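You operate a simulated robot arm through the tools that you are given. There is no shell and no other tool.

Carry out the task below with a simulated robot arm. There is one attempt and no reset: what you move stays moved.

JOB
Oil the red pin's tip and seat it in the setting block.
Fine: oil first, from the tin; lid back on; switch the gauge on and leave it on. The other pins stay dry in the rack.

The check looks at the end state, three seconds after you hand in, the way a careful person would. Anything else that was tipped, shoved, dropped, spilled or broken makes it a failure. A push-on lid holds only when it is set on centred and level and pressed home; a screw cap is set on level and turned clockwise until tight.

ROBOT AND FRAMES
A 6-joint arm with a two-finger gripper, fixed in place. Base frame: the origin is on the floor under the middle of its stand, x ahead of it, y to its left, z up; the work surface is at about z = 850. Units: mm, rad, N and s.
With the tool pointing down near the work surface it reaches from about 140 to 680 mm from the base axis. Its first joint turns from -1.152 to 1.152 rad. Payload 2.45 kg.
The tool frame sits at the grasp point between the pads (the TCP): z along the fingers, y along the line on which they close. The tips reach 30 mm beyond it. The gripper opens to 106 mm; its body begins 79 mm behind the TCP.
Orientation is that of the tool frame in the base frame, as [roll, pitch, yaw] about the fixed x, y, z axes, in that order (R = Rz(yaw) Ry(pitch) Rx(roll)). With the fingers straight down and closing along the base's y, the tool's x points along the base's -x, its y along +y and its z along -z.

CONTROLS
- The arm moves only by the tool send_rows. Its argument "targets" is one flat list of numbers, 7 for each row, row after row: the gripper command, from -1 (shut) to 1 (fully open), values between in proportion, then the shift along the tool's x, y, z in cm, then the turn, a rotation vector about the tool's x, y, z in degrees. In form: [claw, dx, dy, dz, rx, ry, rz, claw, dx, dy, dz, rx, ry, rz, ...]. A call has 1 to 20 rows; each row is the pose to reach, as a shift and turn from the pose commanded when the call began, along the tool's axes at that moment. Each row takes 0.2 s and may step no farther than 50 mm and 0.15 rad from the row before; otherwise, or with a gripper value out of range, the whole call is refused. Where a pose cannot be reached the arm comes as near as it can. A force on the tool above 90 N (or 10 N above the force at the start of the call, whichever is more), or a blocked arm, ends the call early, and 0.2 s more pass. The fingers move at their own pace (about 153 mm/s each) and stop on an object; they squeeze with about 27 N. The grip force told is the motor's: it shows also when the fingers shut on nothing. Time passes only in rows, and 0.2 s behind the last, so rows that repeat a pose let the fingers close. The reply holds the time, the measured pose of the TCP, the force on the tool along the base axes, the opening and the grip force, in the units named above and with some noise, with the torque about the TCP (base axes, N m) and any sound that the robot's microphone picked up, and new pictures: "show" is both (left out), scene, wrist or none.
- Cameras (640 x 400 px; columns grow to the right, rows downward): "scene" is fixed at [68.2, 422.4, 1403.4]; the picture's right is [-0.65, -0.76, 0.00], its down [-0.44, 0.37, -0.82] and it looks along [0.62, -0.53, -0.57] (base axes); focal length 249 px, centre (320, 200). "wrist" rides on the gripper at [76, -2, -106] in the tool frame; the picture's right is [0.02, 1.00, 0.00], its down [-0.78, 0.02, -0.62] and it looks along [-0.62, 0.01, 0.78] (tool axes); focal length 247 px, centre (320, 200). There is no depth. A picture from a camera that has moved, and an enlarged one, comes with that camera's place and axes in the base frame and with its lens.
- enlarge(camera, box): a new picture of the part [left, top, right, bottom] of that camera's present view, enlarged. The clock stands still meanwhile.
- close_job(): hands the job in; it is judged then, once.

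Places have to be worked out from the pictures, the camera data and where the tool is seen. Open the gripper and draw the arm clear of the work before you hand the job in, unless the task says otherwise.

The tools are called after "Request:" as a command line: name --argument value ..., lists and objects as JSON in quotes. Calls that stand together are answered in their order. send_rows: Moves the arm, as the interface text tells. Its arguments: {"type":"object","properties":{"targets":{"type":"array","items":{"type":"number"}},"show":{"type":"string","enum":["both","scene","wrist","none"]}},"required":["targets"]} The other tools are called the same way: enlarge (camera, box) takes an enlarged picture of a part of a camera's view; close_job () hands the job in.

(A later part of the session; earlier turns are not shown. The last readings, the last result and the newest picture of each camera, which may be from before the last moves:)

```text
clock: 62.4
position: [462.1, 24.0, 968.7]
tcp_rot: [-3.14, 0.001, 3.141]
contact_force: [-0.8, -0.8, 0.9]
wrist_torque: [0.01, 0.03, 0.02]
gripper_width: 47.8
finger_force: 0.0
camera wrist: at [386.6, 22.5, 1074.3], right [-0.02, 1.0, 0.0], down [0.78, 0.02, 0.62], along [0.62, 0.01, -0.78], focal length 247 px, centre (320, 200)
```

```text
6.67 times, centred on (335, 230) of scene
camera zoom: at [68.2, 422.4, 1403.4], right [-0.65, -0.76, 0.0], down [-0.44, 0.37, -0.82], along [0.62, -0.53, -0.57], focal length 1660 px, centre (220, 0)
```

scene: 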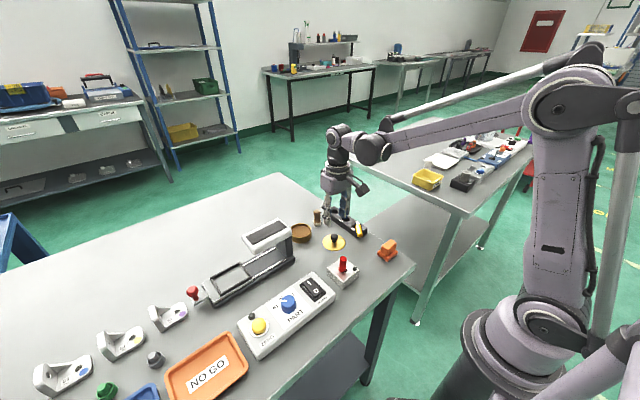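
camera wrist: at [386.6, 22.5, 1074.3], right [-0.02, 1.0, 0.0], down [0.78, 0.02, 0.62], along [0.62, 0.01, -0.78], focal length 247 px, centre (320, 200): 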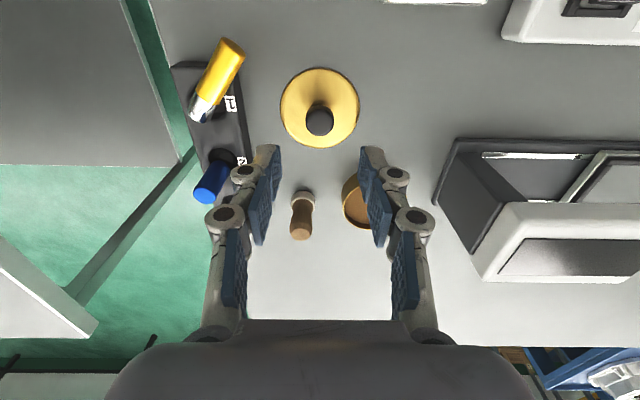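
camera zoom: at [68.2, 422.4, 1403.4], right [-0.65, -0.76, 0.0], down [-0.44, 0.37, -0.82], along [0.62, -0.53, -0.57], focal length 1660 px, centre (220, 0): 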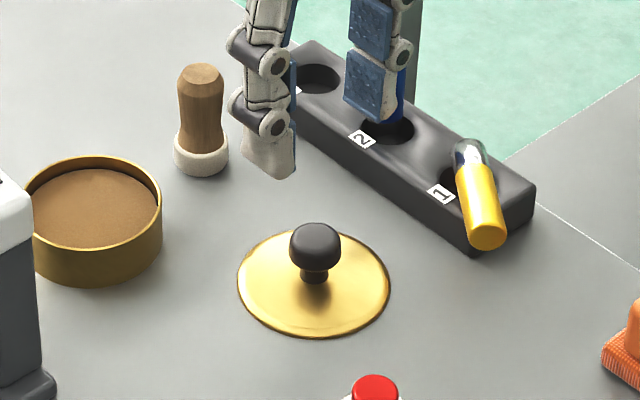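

Knob is on the gripper mid-plane. Descend toward it, pausing to verify.

Request:
send_rows --targets '[-0.1, 0, 0, 2.5, 0, 0, 0, -0.1, 0, 0, 5.0, 0, 0, 0, -0.1, 0, 0, 6.0, 0, 0, 0, -0.1, 0, 0, 6.0, 0, 0, 0]' --show "wrist"

Request:
enlarge --camera "wrist" --box '[240, 80, 400, 205]'

Request:
enlarge --camera "scene" --box '[310, 210, 360, 255]'

```text
clock: 63.4
position: [462.1, 23.0, 907.5]
tcp_rot: [-3.141, 0.001, -3.141]
contact_force: [0.2, -0.3, -0.7]
wrist_torque: [0.02, 0.0, 0.01]
gripper_width: 47.6
finger_force: 0.1
camera wrist: at [385.0, 20.8, 1012.9], right [-0.02, 1.0, 0.0], down [0.78, 0.02, 0.62], along [0.62, 0.01, -0.78], focal length 247 px, centre (320, 200)
```

wrist: 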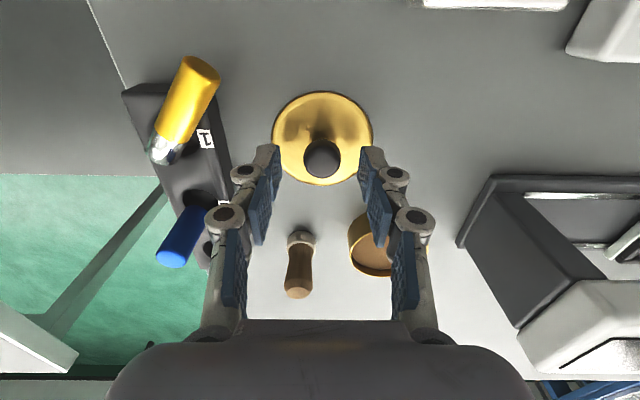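

```text
3.20 times, centred on (320, 142) of wrist
camera zoom: at [385.0, 20.8, 1012.9], right [-0.02, 1.0, 0.0], down [0.78, 0.02, 0.62], along [0.62, 0.01, -0.78], focal length 790 px, centre (320, 384)
```

zoom: 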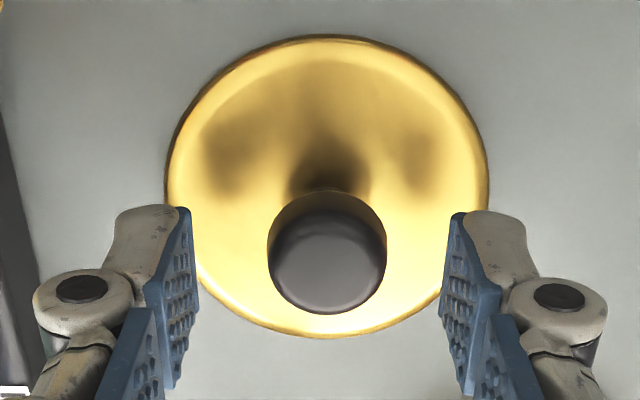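

```text
8.89 times, centred on (335, 232) of scene
camera zoom: at [68.2, 422.4, 1403.4], right [-0.65, -0.76, 0.0], down [-0.44, 0.37, -0.82], along [0.62, -0.53, -0.57], focal length 2213 px, centre (187, -89)
```

zoom: 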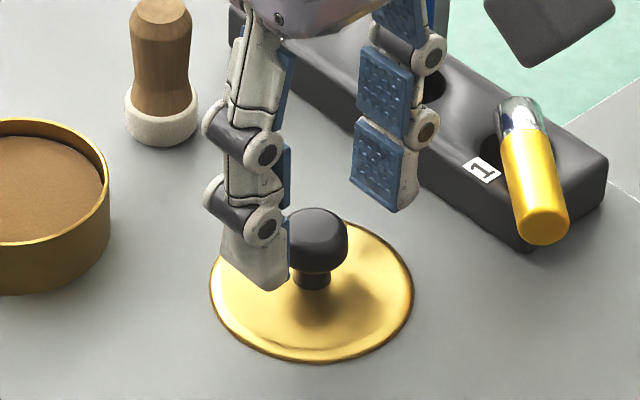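

Knob is ~1 mm to +y. Adjust and descend to z≈890.

Request:
send_rows --targets '[-0.1, 0, 0.11, 0.8, 0, 0, 0, -0.1, 0, 0.11, 1.6, 0, 0, 0, -0.1, 0, 0.11, 1.6, 0, 0, 0]' --show "wrist"

Request:
enlarge --camera "wrist" --box '[240, 80, 400, 205]'

Request:
enlarge --camera "scene" --box '[310, 210, 360, 255]'

```text
clock: 64.2
position: [462.1, 24.5, 890.8]
tcp_rot: [-3.141, 0.003, 3.141]
contact_force: [-1.3, -1.0, 0.4]
wrist_torque: [-0.01, -0.02, 0.0]
gripper_width: 47.9
finger_force: 0.2
camera wrist: at [385.1, 22.4, 996.8], right [-0.02, 1.0, 0.0], down [0.78, 0.02, 0.62], along [0.62, 0.01, -0.78], focal length 247 px, centre (320, 200)
```

wrist: 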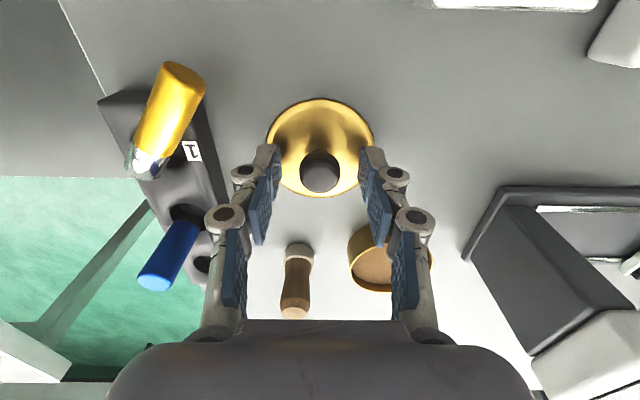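

```text
3.20 times, centred on (320, 142) of wrist
camera zoom: at [385.1, 22.4, 996.8], right [-0.02, 1.0, 0.0], down [0.78, 0.02, 0.62], along [0.62, 0.01, -0.78], focal length 790 px, centre (320, 384)
```

zoom: 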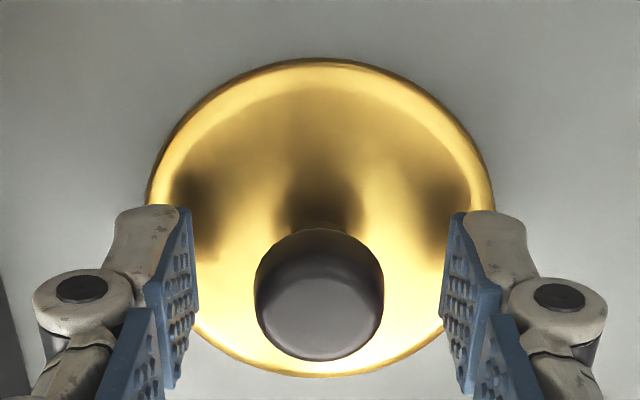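

```text
8.89 times, centred on (335, 232) of scene
camera zoom: at [68.2, 422.4, 1403.4], right [-0.65, -0.76, 0.0], down [-0.44, 0.37, -0.82], along [0.62, -0.53, -0.57], focal length 2213 px, centre (187, -89)
```

zoom: 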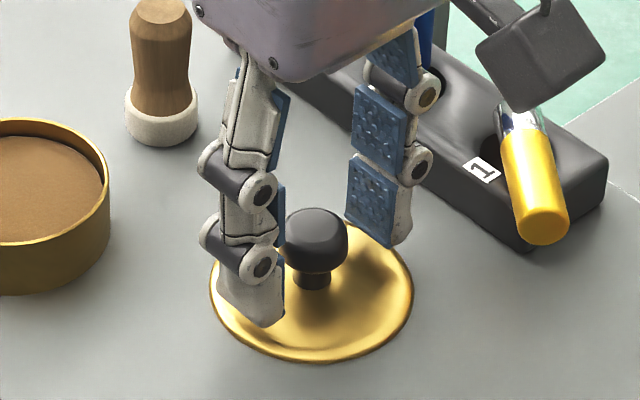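

Same relative grasp geometry as originally. Close on the knob.

Request:
send_rows --targets '[-0.4, 0, 0, 0, 0, 0, 0, -0.7, 0, 0, 0, 0, 0, 0, -1, 0, 0, 0, 0, 0, 0, -1, 0, 0, 0, 0, 0, 0, -1, 0, 0, 0, 0, 0, 0]' --show "wrist"

Request:
enlarge --camera "wrist" --box '[240, 80, 400, 205]'

Request:
enlarge --camera "scene" --box '[310, 210, 360, 255]'

```text
clock: 65.4
position: [462.2, 24.7, 890.9]
tcp_rot: [3.142, 0.002, -3.141]
contact_force: [0.1, 0.1, 0.7]
wrist_torque: [-0.01, 0.0, 0.0]
gripper_width: 22.9
finger_force: 26.8
camera wrist: at [385.1, 22.3, 996.9], right [-0.02, 1.0, 0.0], down [0.78, 0.02, 0.62], along [0.62, 0.01, -0.78], focal length 247 px, centre (320, 200)
```

wrist: 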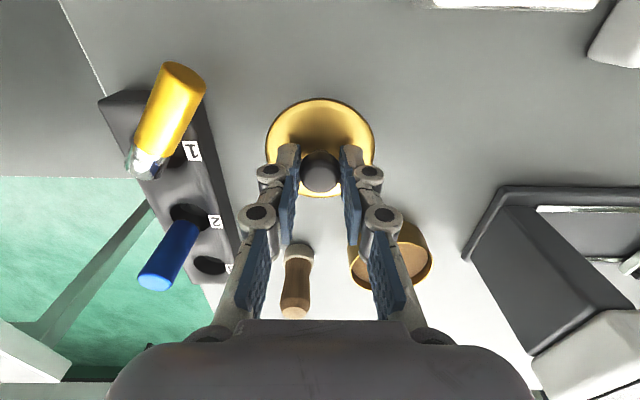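

```text
3.20 times, centred on (320, 142) of wrist
camera zoom: at [385.1, 22.3, 996.9], right [-0.02, 1.0, 0.0], down [0.78, 0.02, 0.62], along [0.62, 0.01, -0.78], focal length 790 px, centre (320, 384)
```

zoom: 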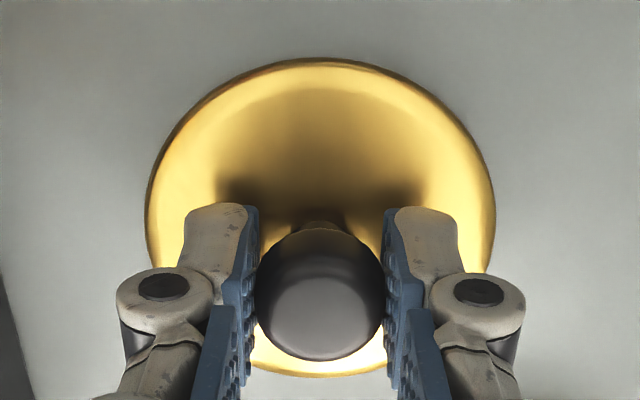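

```text
8.89 times, centred on (335, 232) of scene
camera zoom: at [68.2, 422.4, 1403.4], right [-0.65, -0.76, 0.0], down [-0.44, 0.37, -0.82], along [0.62, -0.53, -0.57], focal length 2213 px, centre (187, -89)
```

zoom: 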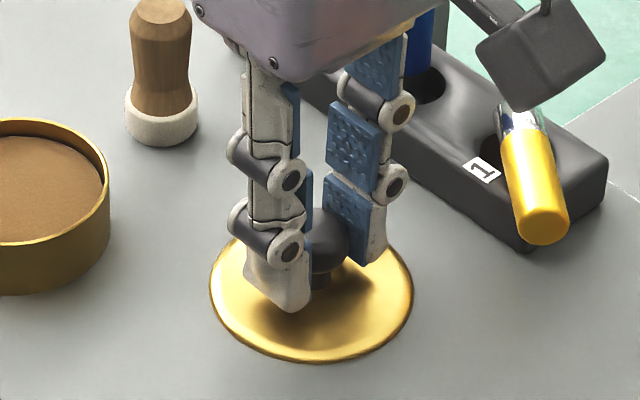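

Lid gripped. Lift it and carry it back over the tin.

Request:
send_rows --targets '[-1, 0, 0, -1.0, 0, 0, 0, -1, 0, 0, -3.5, 0, 0, 0, -1, 0, 0, -6.5, 0, 0, 0, -1, -2.0, 1.3, -8.3, 0, 0, 0, -1, -4.5, 2.9, -8.3, 0, 0, 0, -1, -7.0, 4.5, -8.3, 0, 0, 0, -1, -9.05, 5.85, -8.3, 0, 0, 0, -1, -9.05, 5.85, -8.3, 0, 0, 0]'

Request:
enlarge --camera "scene" --box '[275, 190, 335, 250]'

Request:
enlarge --camera "wrist" --box '[240, 60, 400, 205]'

```text
clock: 67.2
position: [551.3, 82.8, 973.1]
tcp_rot: [3.14, 0.002, 3.141]
contact_force: [0.2, 0.8, -0.1]
wrist_torque: [0.03, -0.02, 0.01]
gripper_width: 23.0
finger_force: 27.1
camera wrist: at [474.9, 80.0, 1080.5], right [-0.02, 1.0, 0.0], down [0.78, 0.02, 0.62], along [0.62, 0.01, -0.78], focal length 247 px, centre (320, 200)
```

scene: 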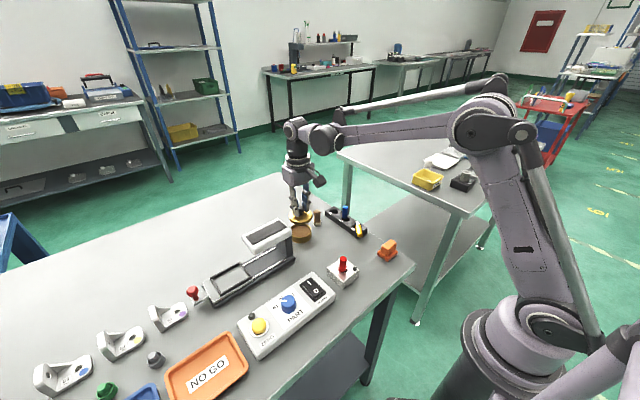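
wrist: 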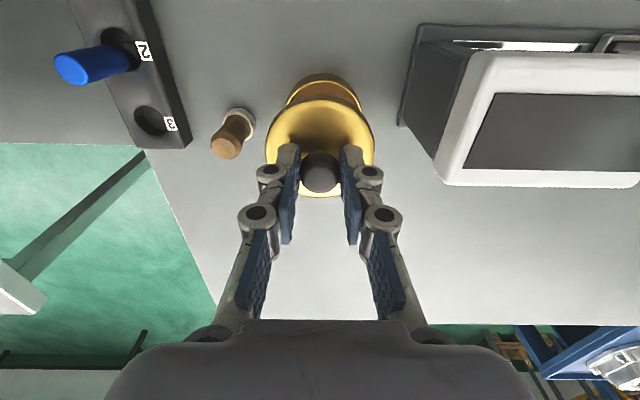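

```text
6.67 times, centred on (305, 220) of scene
camera zoom: at [68.2, 422.4, 1403.4], right [-0.65, -0.76, 0.0], down [-0.44, 0.37, -0.82], along [0.62, -0.53, -0.57], focal length 1660 px, centre (420, 67)
```

zoom: 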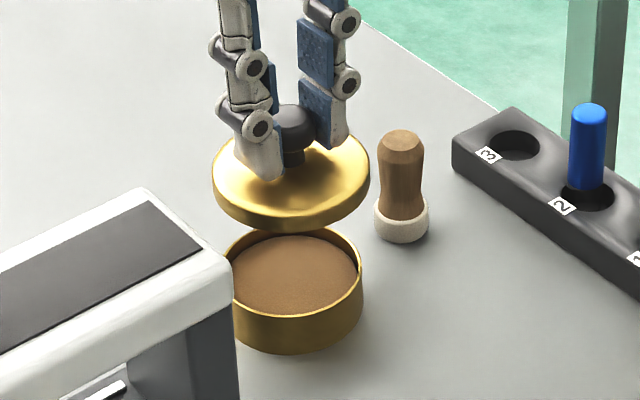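

```text
2.76 times, centred on (320, 132) of wrist
camera zoom: at [474.9, 80.0, 1080.5], right [-0.02, 1.0, 0.0], down [0.78, 0.02, 0.62], along [0.62, 0.01, -0.78], focal length 681 px, centre (320, 386)
```

zoom: 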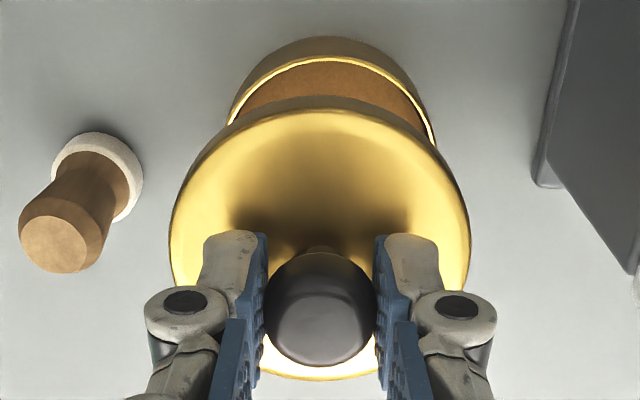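

Tin centre appears ~3 mm toward +y and ~2 mm toward −x of the lid. Correct and lower partway to re-check.

Request:
send_rows --targets '[-1, 0.18, 0.33, 1.0, 0, 0, 0, -1, 0.18, 0.33, 2.5, 0, 0, 0, -1, 0.18, 0.33, 3.8, 0, 0, 0, -1, 0.18, 0.33, 3.8, 0, 0, 0]' --show "wrist"

Request:
enlarge --camera "scene" --box '[280, 200, 330, 250]'

Request:
enlarge --camera "wrist" --box '[240, 70, 400, 205]'

```text
clock: 68.2
position: [548.9, 87.2, 937.0]
tcp_rot: [3.141, 0.001, -3.141]
contact_force: [0.1, -0.7, -1.4]
wrist_torque: [-0.01, -0.01, -0.02]
gripper_width: 22.9
finger_force: 27.2
camera wrist: at [472.0, 85.1, 1043.4], right [-0.02, 1.0, 0.0], down [0.78, 0.02, 0.62], along [0.62, 0.01, -0.78], focal length 247 px, centre (320, 200)
```

wrist: 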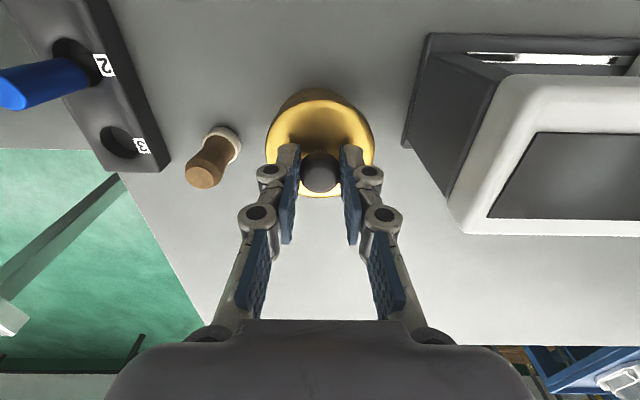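

```text
8.00 times, centred on (305, 225) of scene
camera zoom: at [68.2, 422.4, 1403.4], right [-0.65, -0.76, 0.0], down [-0.44, 0.37, -0.82], along [0.62, -0.53, -0.57], focal length 1992 px, centre (440, 0)
```

zoom: 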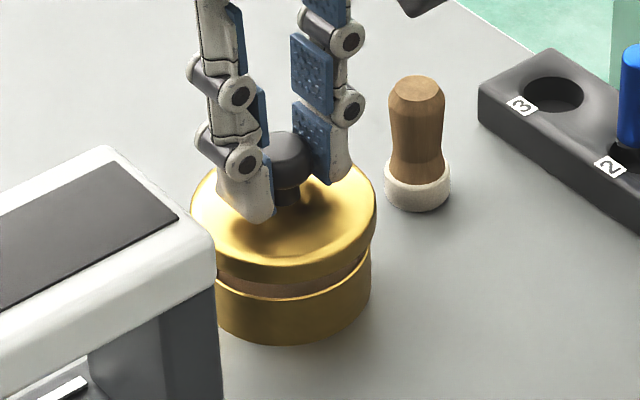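

```text
2.96 times, centred on (320, 138) of wrist
camera zoom: at [472.0, 85.1, 1043.4], right [-0.02, 1.0, 0.0], down [0.78, 0.02, 0.62], along [0.62, 0.01, -0.78], focal length 732 px, centre (320, 385)
```

zoom: 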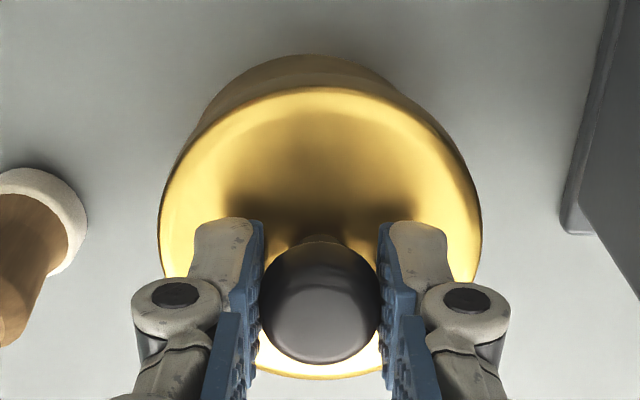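

Zoom in on the visible tin arc and lid edge to refine the centring.

Request:
enlarge --camera "wrist" --box '[255, 75, 385, 150]'

Request:
enlarge --camera "scene" --box '[300, 215, 332, 245]'

```text
4.92 times, centred on (320, 112) of wrist
camera zoom: at [472.0, 85.1, 1043.4], right [-0.02, 1.0, 0.0], down [0.78, 0.02, 0.62], along [0.62, 0.01, -0.78], focal length 1216 px, centre (320, 631)
```

zoom: 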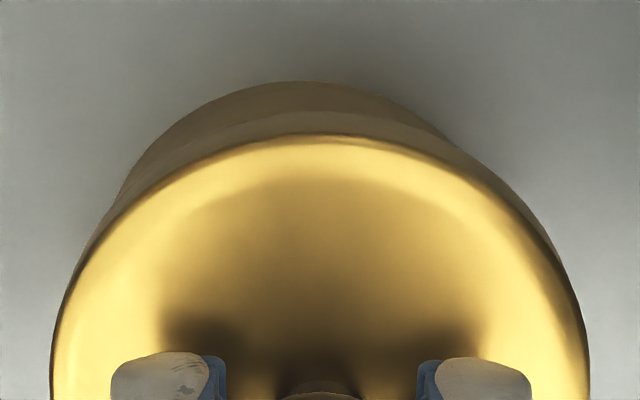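

```text
13.33 times, centred on (316, 230) of scene
camera zoom: at [68.2, 422.4, 1403.4], right [-0.65, -0.76, 0.0], down [-0.44, 0.37, -0.82], along [0.62, -0.53, -0.57], focal length 3320 px, centre (373, -200)
```

zoom: 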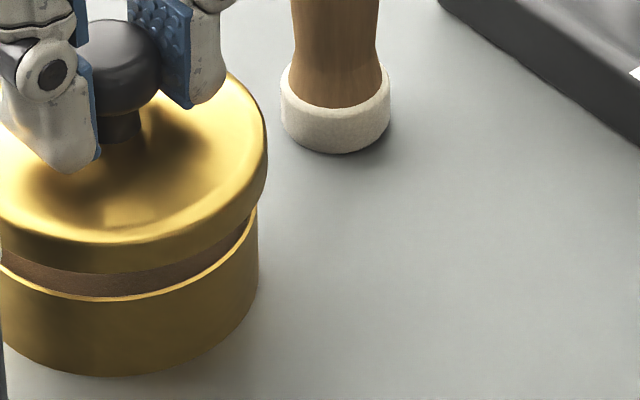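

The tin now appears ~2.5 mm toward −y and ~+2.5 mm in x from the lid. Apply the correction at the same height and look again.

Request:
send_rows --targets '[-1, -0.25, -0.25, 0, 0, 0, 0, -1, -0.25, -0.25, 0, 0, 0, 0, -1, -0.25, -0.25, 0, 0, 0, 0]' --show "wrist"

Request:
enlarge --camera "wrist" --box '[255, 75, 385, 150]'

Request:
enlarge --camera "scene" --box '[288, 210, 328, 250]'

```text
clock: 69.0
position: [551.3, 85.4, 936.8]
tcp_rot: [3.141, 0.003, 3.141]
contact_force: [-0.2, 0.3, 0.4]
wrist_torque: [0.0, -0.01, 0.03]
gripper_width: 23.2
finger_force: 27.3
camera wrist: at [475.2, 82.9, 1043.3], right [-0.02, 1.0, 0.0], down [0.78, 0.02, 0.62], along [0.62, 0.01, -0.78], focal length 247 px, centre (320, 200)
```

wrist: 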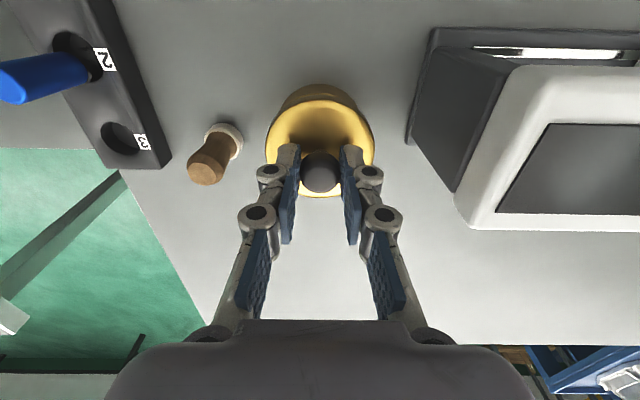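

```text
4.92 times, centred on (320, 112) of wrist
camera zoom: at [475.2, 82.9, 1043.3], right [-0.02, 1.0, 0.0], down [0.78, 0.02, 0.62], along [0.62, 0.01, -0.78], focal length 1216 px, centre (320, 631)
```

zoom: 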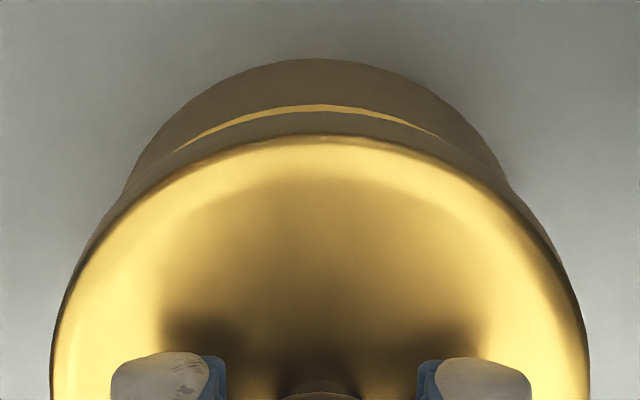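

```text
10.00 times, centred on (308, 230) of scene
camera zoom: at [68.2, 422.4, 1403.4], right [-0.65, -0.76, 0.0], down [-0.44, 0.37, -0.82], along [0.62, -0.53, -0.57], focal length 2490 px, centre (440, -100)
```

zoom: 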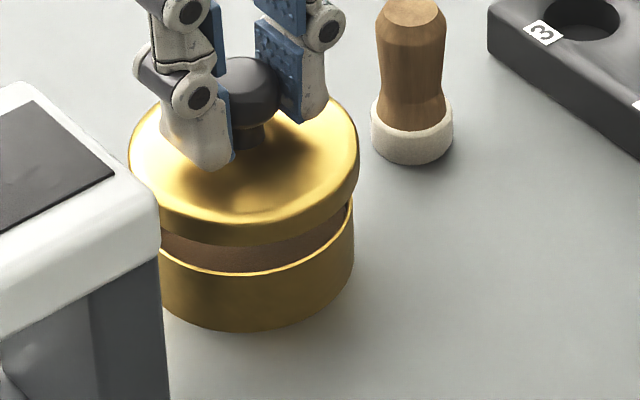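

Nearly concentric; residual about (+0.4, −0.8) mm. Apply it and lower 12 mm for another look.

Request:
send_rows --targets '[-1, -0.04, -0.08, 0.4, 0, 0, 0, -1, -0.04, -0.08, 1.0, 0, 0, 0, -1, -0.04, -0.08, 1.0, 0, 0, 0]' --show "wrist"

Request:
enlarge --camera "wrist" --box '[255, 75, 385, 150]'

Request:
enlarge --camera "scene" --box '[288, 210, 328, 250]'

```text
clock: 69.8
position: [552.7, 82.9, 926.1]
tcp_rot: [-3.14, 0.002, -3.14]
contact_force: [-0.6, -0.2, 0.1]
wrist_torque: [-0.01, -0.01, 0.01]
gripper_width: 23.1
finger_force: 26.9
camera wrist: at [475.7, 81.4, 1032.7], right [-0.02, 1.0, 0.0], down [0.78, 0.02, 0.62], along [0.62, 0.01, -0.78], focal length 247 px, centre (320, 200)
```

wrist: 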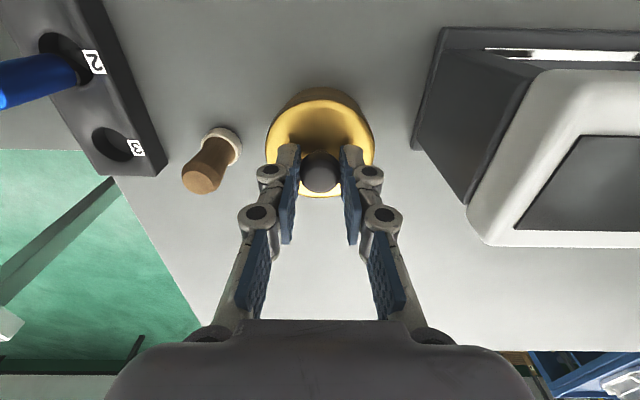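

```text
4.92 times, centred on (320, 112) of wrist
camera zoom: at [475.7, 81.4, 1032.7], right [-0.02, 1.0, 0.0], down [0.78, 0.02, 0.62], along [0.62, 0.01, -0.78], focal length 1216 px, centre (320, 631)
```

zoom: 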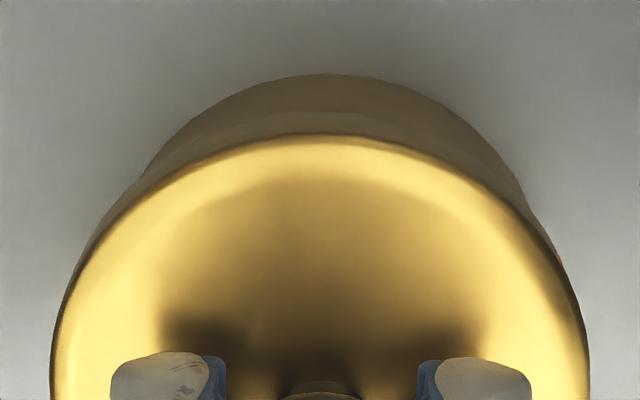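

```text
10.00 times, centred on (308, 230) of scene
camera zoom: at [68.2, 422.4, 1403.4], right [-0.65, -0.76, 0.0], down [-0.44, 0.37, -0.82], along [0.62, -0.53, -0.57], focal length 2490 px, centre (440, -100)
```

zoom: 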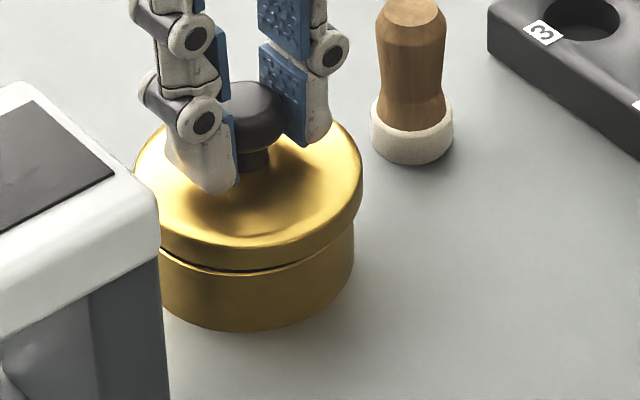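

Now the tin is ~1 mm toward +y of the lid. Small correction at the same height.

Request:
send_rows --targets '[-1, -0.02, 0.09, 0, 0, 0, 0, -1, -0.02, 0.09, 0, 0, 0, 0]' --show "wrist"

Request:
enlarge --camera "wrist" --box '[255, 75, 385, 150]'

Request:
enlarge --camera "scene" --box '[288, 210, 328, 250]'

```text
clock: 70.4
position: [552.7, 84.3, 925.4]
tcp_rot: [3.141, 0.002, -3.141]
contact_force: [0.4, 0.1, 0.1]
wrist_torque: [-0.03, -0.01, -0.02]
gripper_width: 23.3
finger_force: 26.7
camera wrist: at [476.1, 82.4, 1032.6], right [-0.02, 1.0, 0.0], down [0.78, 0.02, 0.62], along [0.62, 0.01, -0.78], focal length 247 px, centre (320, 200)
```

wrist: 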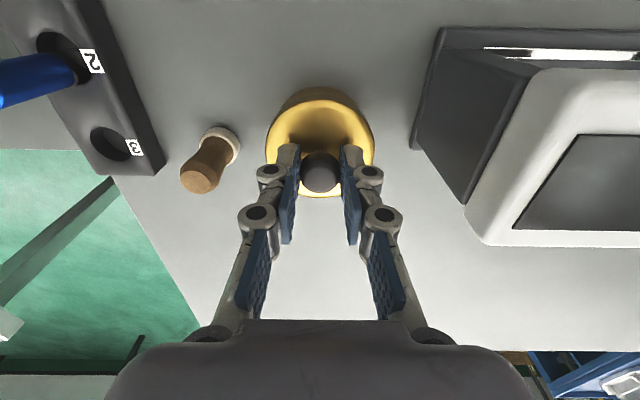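

```text
4.92 times, centred on (320, 112) of wrist
camera zoom: at [476.1, 82.4, 1032.6], right [-0.02, 1.0, 0.0], down [0.78, 0.02, 0.62], along [0.62, 0.01, -0.78], focal length 1216 px, centre (320, 631)
```

zoom: 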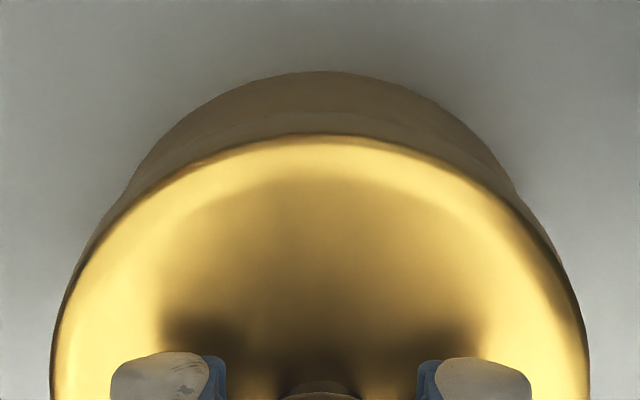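

```text
10.00 times, centred on (308, 230) of scene
camera zoom: at [68.2, 422.4, 1403.4], right [-0.65, -0.76, 0.0], down [-0.44, 0.37, -0.82], along [0.62, -0.53, -0.57], focal length 2490 px, centre (440, -100)
```

zoom: 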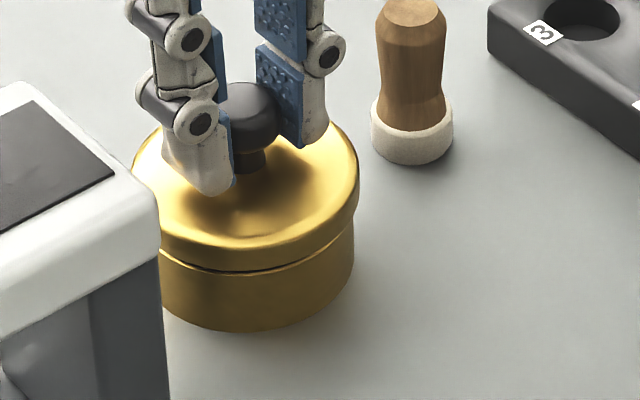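

Lid and tin look concentric within half a millimetre. Lower gently toward seating with force checks.

Request:
send_rows --targets '[-1, 0, 0, 0.2, 0, 0, 0, -1, 0, 0, 0.4, 0, 0, 0, -1, 0, 0, 0.6, 0, 0, 0, -1, 0, 0, 0.6, 0, 0, 0]' --show "none"

Request:
send_rows --targets '[-1, 0, 0, 0.15, 0, 0, 0, -1, 0, 0, 0.3, 0, 0, 0, -1, 0, 0, 0.3, 0, 0, 0]' --show "wrist"

Request:
enlarge --camera "scene" --box '[288, 210, 328, 250]'

Request:
enlarge --camera "wrist" --box '[255, 75, 385, 150]'

```text
clock: 71.4
position: [552.7, 85.8, 919.9]
tcp_rot: [-3.14, 0.001, 3.141]
contact_force: [0.3, 0.0, -0.5]
wrist_torque: [-0.03, -0.01, 0.02]
gripper_width: 23.0
finger_force: 27.3
```

```text
clock: 72.2
position: [554.2, 85.5, 916.0]
tcp_rot: [3.141, 0.001, 3.141]
contact_force: [0.4, 0.2, 0.4]
wrist_torque: [0.01, 0.0, 0.02]
gripper_width: 23.2
finger_force: 27.1
camera wrist: at [476.3, 83.0, 1023.0], right [-0.02, 1.0, 0.0], down [0.78, 0.02, 0.62], along [0.62, 0.01, -0.78], focal length 247 px, centre (320, 200)
```

wrist: 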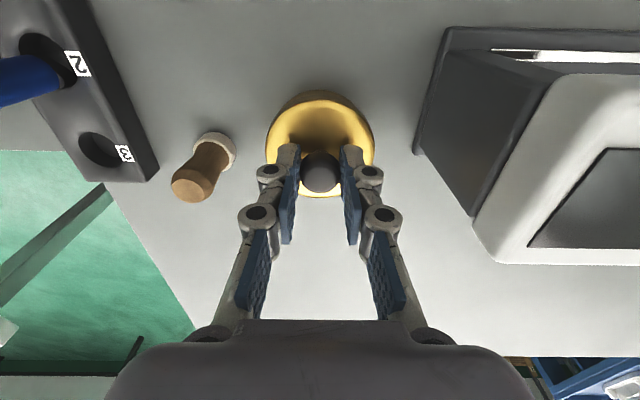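

```text
10.00 times, centred on (308, 230) of scene
camera zoom: at [68.2, 422.4, 1403.4], right [-0.65, -0.76, 0.0], down [-0.44, 0.37, -0.82], along [0.62, -0.53, -0.57], focal length 2490 px, centre (440, -100)
```

zoom: 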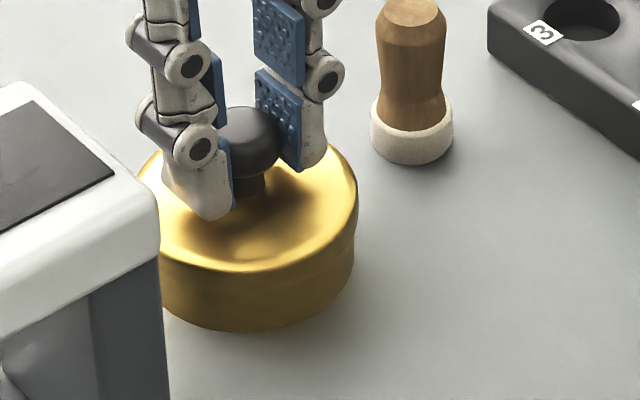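

```text
4.92 times, centred on (320, 112) of wrist
camera zoom: at [476.3, 83.0, 1023.0], right [-0.02, 1.0, 0.0], down [0.78, 0.02, 0.62], along [0.62, 0.01, -0.78], focal length 1216 px, centre (320, 631)
```

zoom: 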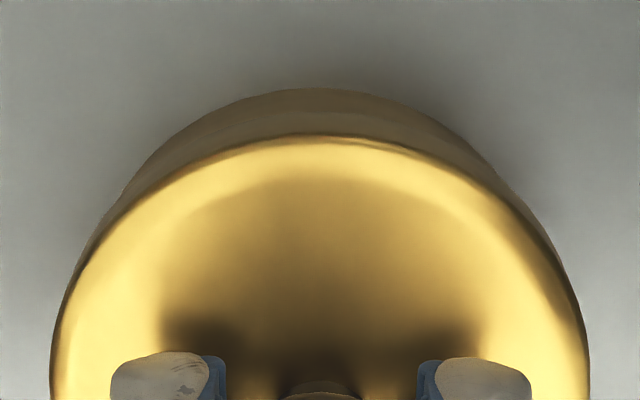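

Check concentricity again with tighter zooms before the final press.

Request:
enlarge --camera "scene" --box '[302, 222, 328, 246]'

Request:
enlarge --camera "wrist" --box '[258, 85, 318, 150]'

Request:
enlarge --camera "wrist" --box '[322, 85, 382, 150]'

```text
16.00 times, centred on (315, 234) of scene
camera zoom: at [68.2, 422.4, 1403.4], right [-0.65, -0.76, 0.0], down [-0.44, 0.37, -0.82], along [0.62, -0.53, -0.57], focal length 3984 px, centre (400, -344)
```

zoom: 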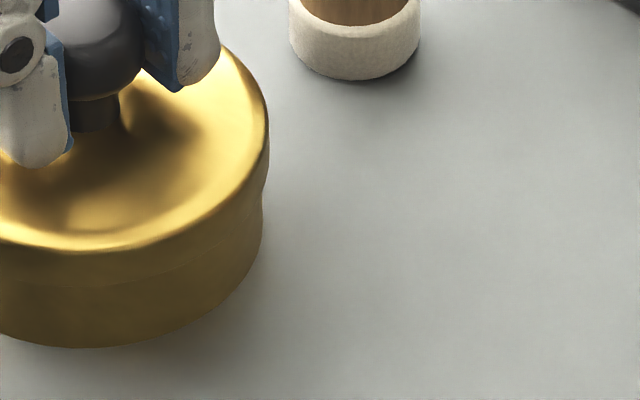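

```text
6.15 times, centred on (288, 118) of wrist
camera zoom: at [476.3, 83.0, 1023.0], right [-0.02, 1.0, 0.0], down [0.78, 0.02, 0.62], along [0.62, 0.01, -0.78], focal length 1520 px, centre (517, 708)
```

zoom: 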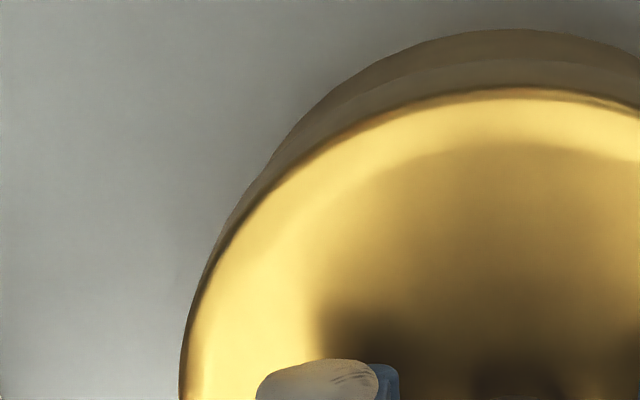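

```text
6.15 times, centred on (352, 118) of wrist
camera zoom: at [476.3, 83.0, 1023.0], right [-0.02, 1.0, 0.0], down [0.78, 0.02, 0.62], along [0.62, 0.01, -0.78], focal length 1520 px, centre (123, 708)
```

zoom: 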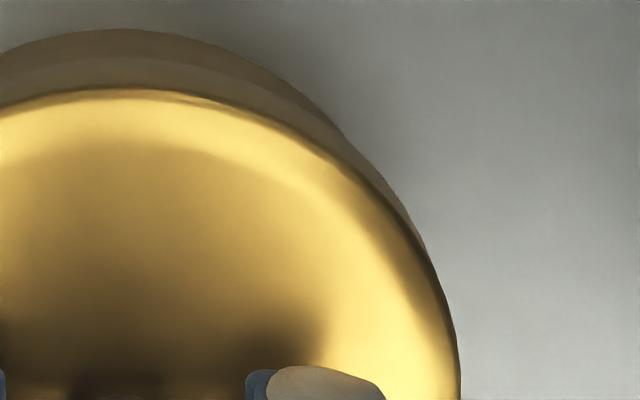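

Measured arcs agree to within ~0.5 mm. Lower the last few mm with force checks.

Request:
send_rows --targets '[-1, 0, 0, 0.1, 0, 0, 0, -1, 0, 0, 0.2, 0, 0, 0, -1, 0, 0, 0.2, 0, 0, 0]' --show "none"

Request:
send_rows --targets '[-1, 0, 0, 0.1, 0, 0, 0, -1, 0, 0, 0.15, 0, 0, 0, -1, 0, 0, 0.15, 0, 0, 0]' --show "none"

Request:
enlarge --camera "scene" --box '[288, 210, 328, 250]'

```text
clock: 73.0
position: [552.4, 86.0, 915.8]
tcp_rot: [3.141, 0.001, -3.141]
contact_force: [0.3, 0.3, 0.1]
wrist_torque: [-0.03, -0.01, 0.01]
gripper_width: 23.3
finger_force: 26.4
```

```text
clock: 73.8
position: [552.5, 85.1, 914.2]
tcp_rot: [3.14, 0.003, -3.141]
contact_force: [9.3, -0.2, 36.0]
wrist_torque: [0.03, -0.27, -0.01]
gripper_width: 23.1
finger_force: 27.2
heard: snap
```

```text
10.00 times, centred on (308, 230) of scene
camera zoom: at [67.8, 422.3, 1403.5], right [-0.65, -0.76, 0.0], down [-0.44, 0.37, -0.82], along [0.62, -0.53, -0.57], focal length 2490 px, centre (440, -100)
```

zoom: 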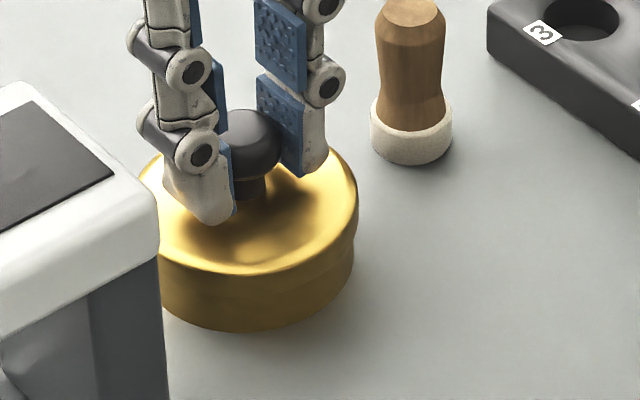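

Heard a snap with 36 N — the lid seems pressed home. Ease the vertical load slightly and read forces before releasing.

Request:
send_rows --targets '[-1, -0.05, 0, -0.07, 0, 0, 0, -1, -0.05, 0, -0.07, 0, 0, 0]' --show "none"

```text
clock: 74.4
position: [553.6, 85.4, 913.4]
tcp_rot: [-3.142, -0.002, -3.141]
contact_force: [4.3, -0.1, 23.8]
wrist_torque: [-0.03, -0.21, 0.01]
gripper_width: 22.8
finger_force: 28.0
```

Side force down to 4 N, still pressing lightly. Open the fingers now.

Request:
send_rows --targets '[-0.5, 0, 0, 0, 0, 0, 0, -0.3, 0, 0, 0, 0, 0, 0, -0.15, 0, 0, 0, 0, 0, 0, -0.15, 0, 0, 0, 0, 0, 0]'

Request:
enlarge --camera "scene" --box '[288, 210, 328, 250]'

Request:
enlarge --camera "wrist" --box '[240, 70, 400, 205]'

```text
clock: 75.4
position: [553.8, 85.1, 913.4]
tcp_rot: [-3.141, 0.002, 3.141]
contact_force: [-0.4, 0.4, 0.0]
wrist_torque: [-0.05, -0.02, 0.01]
gripper_width: 45.2
finger_force: 0.1
camera wrist: at [476.6, 82.8, 1020.4], right [-0.02, 1.0, 0.0], down [0.78, 0.02, 0.62], along [0.62, 0.01, -0.78], focal length 247 px, centre (320, 200)
```

scene: 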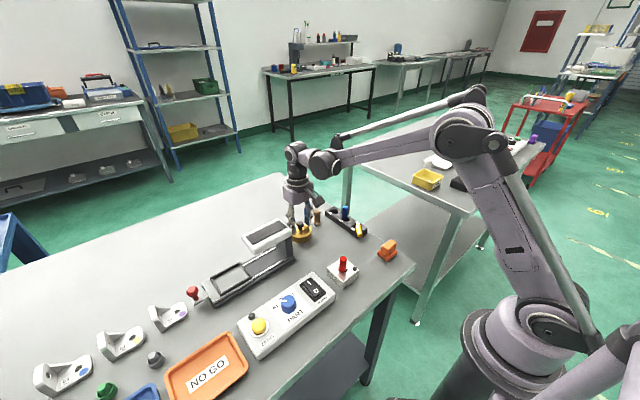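
wrist: 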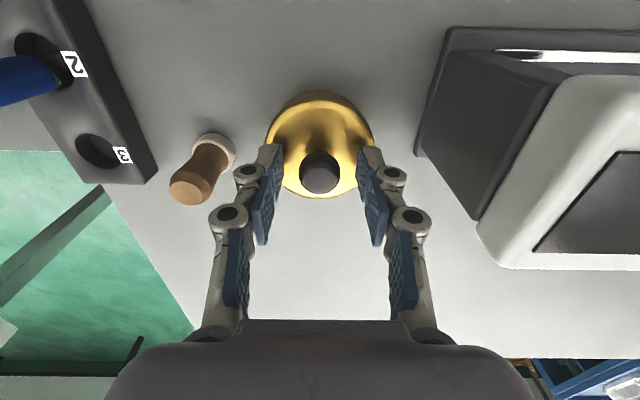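

```text
10.00 times, centred on (308, 230) of scene
camera zoom: at [68.2, 422.4, 1403.4], right [-0.65, -0.76, 0.0], down [-0.44, 0.37, -0.82], along [0.62, -0.53, -0.57], focal length 2490 px, centre (440, -100)
```

zoom: 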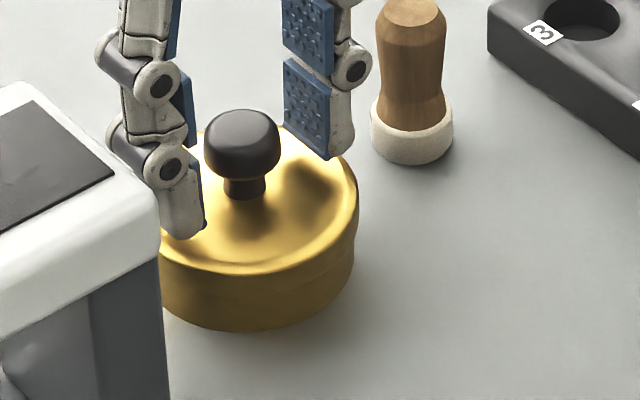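

```text
2.96 times, centred on (320, 138) of wrist
camera zoom: at [476.6, 82.8, 1020.4], right [-0.02, 1.0, 0.0], down [0.78, 0.02, 0.62], along [0.62, 0.01, -0.78], focal length 732 px, centre (320, 385)
```

zoom: 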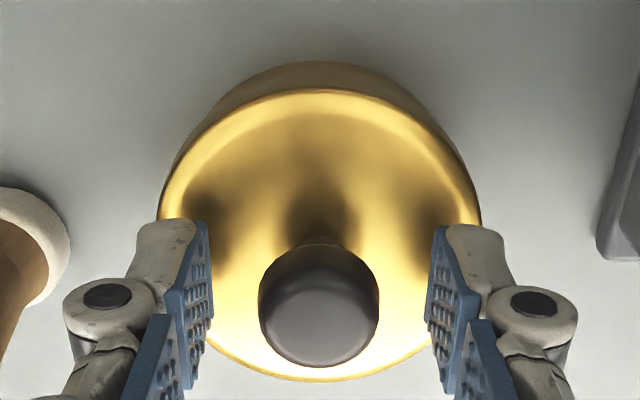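

The lid sits level and at its original height on the unmoved tin. Rise straight up clear of it.

Request:
send_rows --targets '[-0.15, 0, 0, -1.5, 0, 0, 0, -0.15, 0, 0, -4.0, 0, 0, 0, -0.15, 0, 0, -8.0, 0, 0, 0, -0.15, 0, 0, -11.0, 0, 0, 0, -0.15, 0, 0, -11.0, 0, 0, 0]'

Request:
enlarge --camera "scene" --box '[280, 200, 330, 250]'

Request:
enlarge --camera "scene" --box '[290, 265, 340, 310]'

```text
clock: 76.6
position: [553.6, 83.6, 1022.7]
tcp_rot: [-3.141, 0.002, 3.141]
contact_force: [-0.1, 0.2, 0.0]
wrist_torque: [0.05, -0.01, -0.02]
gripper_width: 45.2
finger_force: 0.0
camera wrist: at [477.5, 81.8, 1129.6], right [-0.02, 1.0, 0.0], down [0.78, 0.02, 0.62], along [0.62, 0.01, -0.78], focal length 247 px, centre (320, 200)
```

scene: 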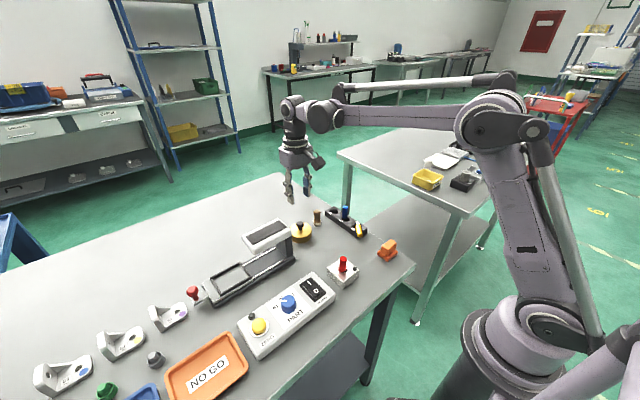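
wrist: 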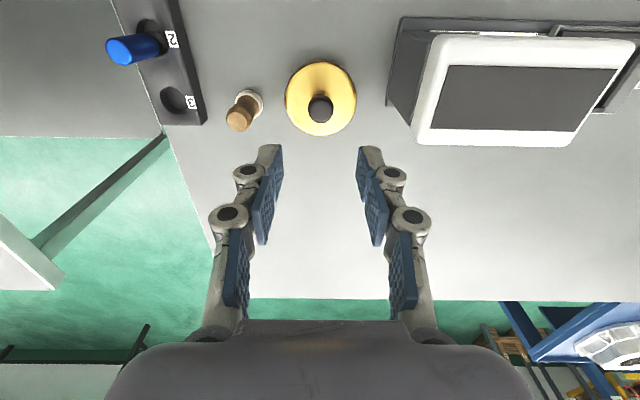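

```text
8.00 times, centred on (305, 225) of scene
camera zoom: at [68.2, 422.4, 1403.4], right [-0.65, -0.76, 0.0], down [-0.44, 0.37, -0.82], along [0.62, -0.53, -0.57], focal length 1992 px, centre (440, 0)
```

zoom: 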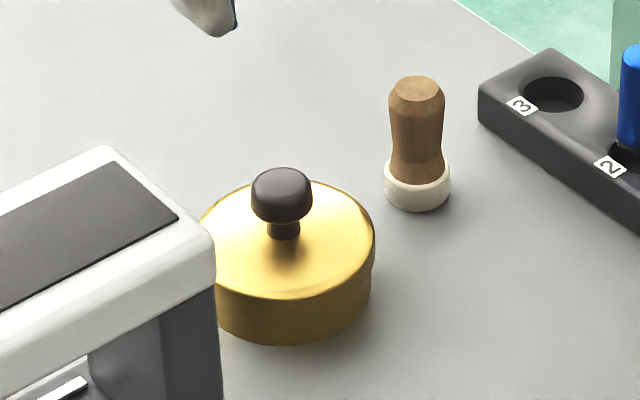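

```text
8.89 times, centred on (315, 288) of scene
camera zoom: at [68.2, 422.4, 1403.4], right [-0.65, -0.76, 0.0], down [-0.44, 0.37, -0.82], along [0.62, -0.53, -0.57], focal length 2213 px, centre (364, -578)
```

zoom: 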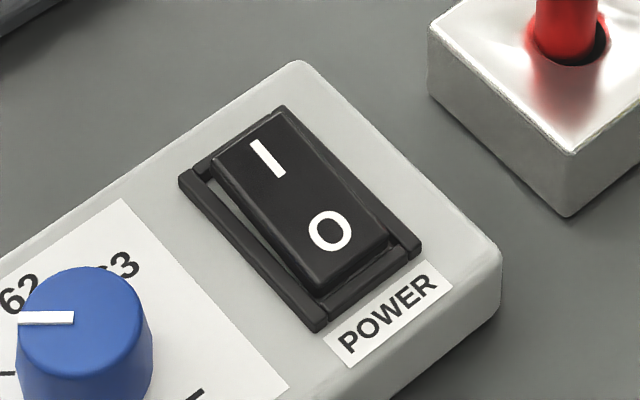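

Lid matches its original seated appearance exactly. The rocker's "I" end (far, +x side) stands proud, O is pressed — the gauge is off. Move over the I end near (378, 196), going around the gauge head, fingers closing.

Request:
send_rows --targets '[-0.5, 4.0, 0, 0, 0, 0, 0, -1, 8.0, 0, 0, 0, 0, 0, -1, 12.0, 0, 0, 0, 0, 0, -1, 15.5, 0, 0, 0, 0, 0, -1, 16.5, 3.7, 0, 0, 0, 0, -1, 17.3, 7.4, 0.5, 0, 0, 0, -1, 17.3, 11.0, 2.0, 0, 0, 0, -1, 17.3, 11.0, 2.0, 0, 0, 0]'

Request:
enlarge --camera "wrist" --box '[220, 60, 420, 205]'

Request:
enlarge --camera "scene" --box '[270, 220, 360, 310]'

```text
clock: 78.4
position: [377.3, 194.6, 1003.2]
tcp_rot: [3.141, 0.002, -3.141]
contact_force: [1.2, 0.2, 0.2]
wrist_torque: [-0.01, -0.01, 0.02]
gripper_width: 0.0
finger_force: 26.9
camera wrist: at [300.7, 192.4, 1109.4], right [-0.02, 1.0, 0.0], down [0.78, 0.02, 0.62], along [0.62, 0.01, -0.78], focal length 247 px, centre (320, 200)
```

scene: 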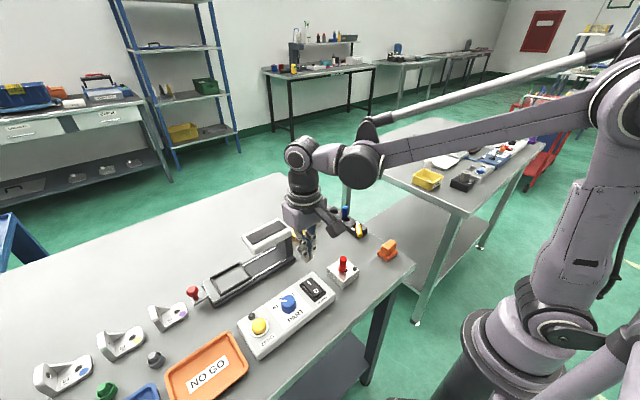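
wrist: 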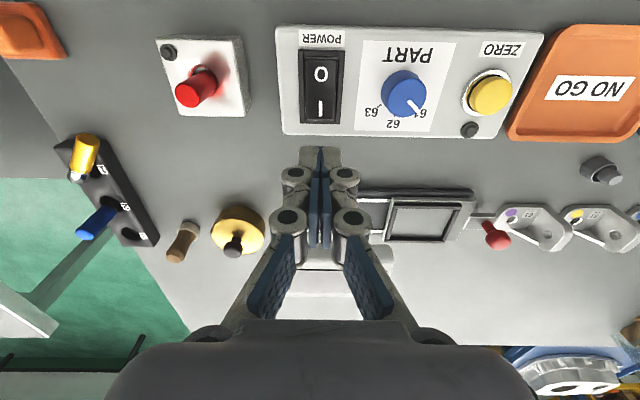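

```text
2.76 times, centred on (320, 132) of wrist
camera zoom: at [300.7, 192.4, 1109.4], right [-0.02, 1.0, 0.0], down [0.78, 0.02, 0.62], along [0.62, 0.01, -0.78], focal length 681 px, centre (320, 386)
```

zoom: 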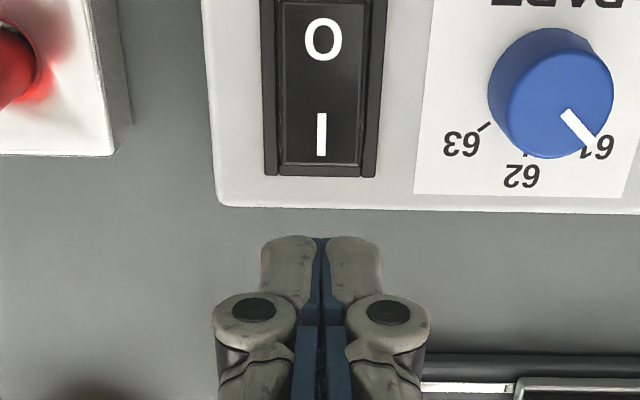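

```text
4.44 times, centred on (315, 265) of scene
camera zoom: at [68.2, 422.4, 1403.4], right [-0.65, -0.76, 0.0], down [-0.44, 0.37, -0.82], along [0.62, -0.53, -0.57], focal length 1107 px, centre (342, -89)
```

zoom: 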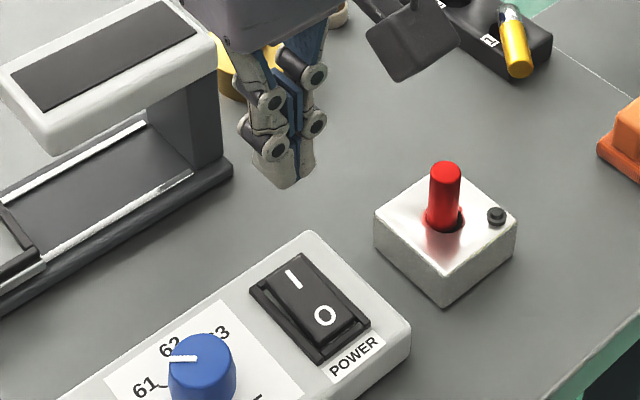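

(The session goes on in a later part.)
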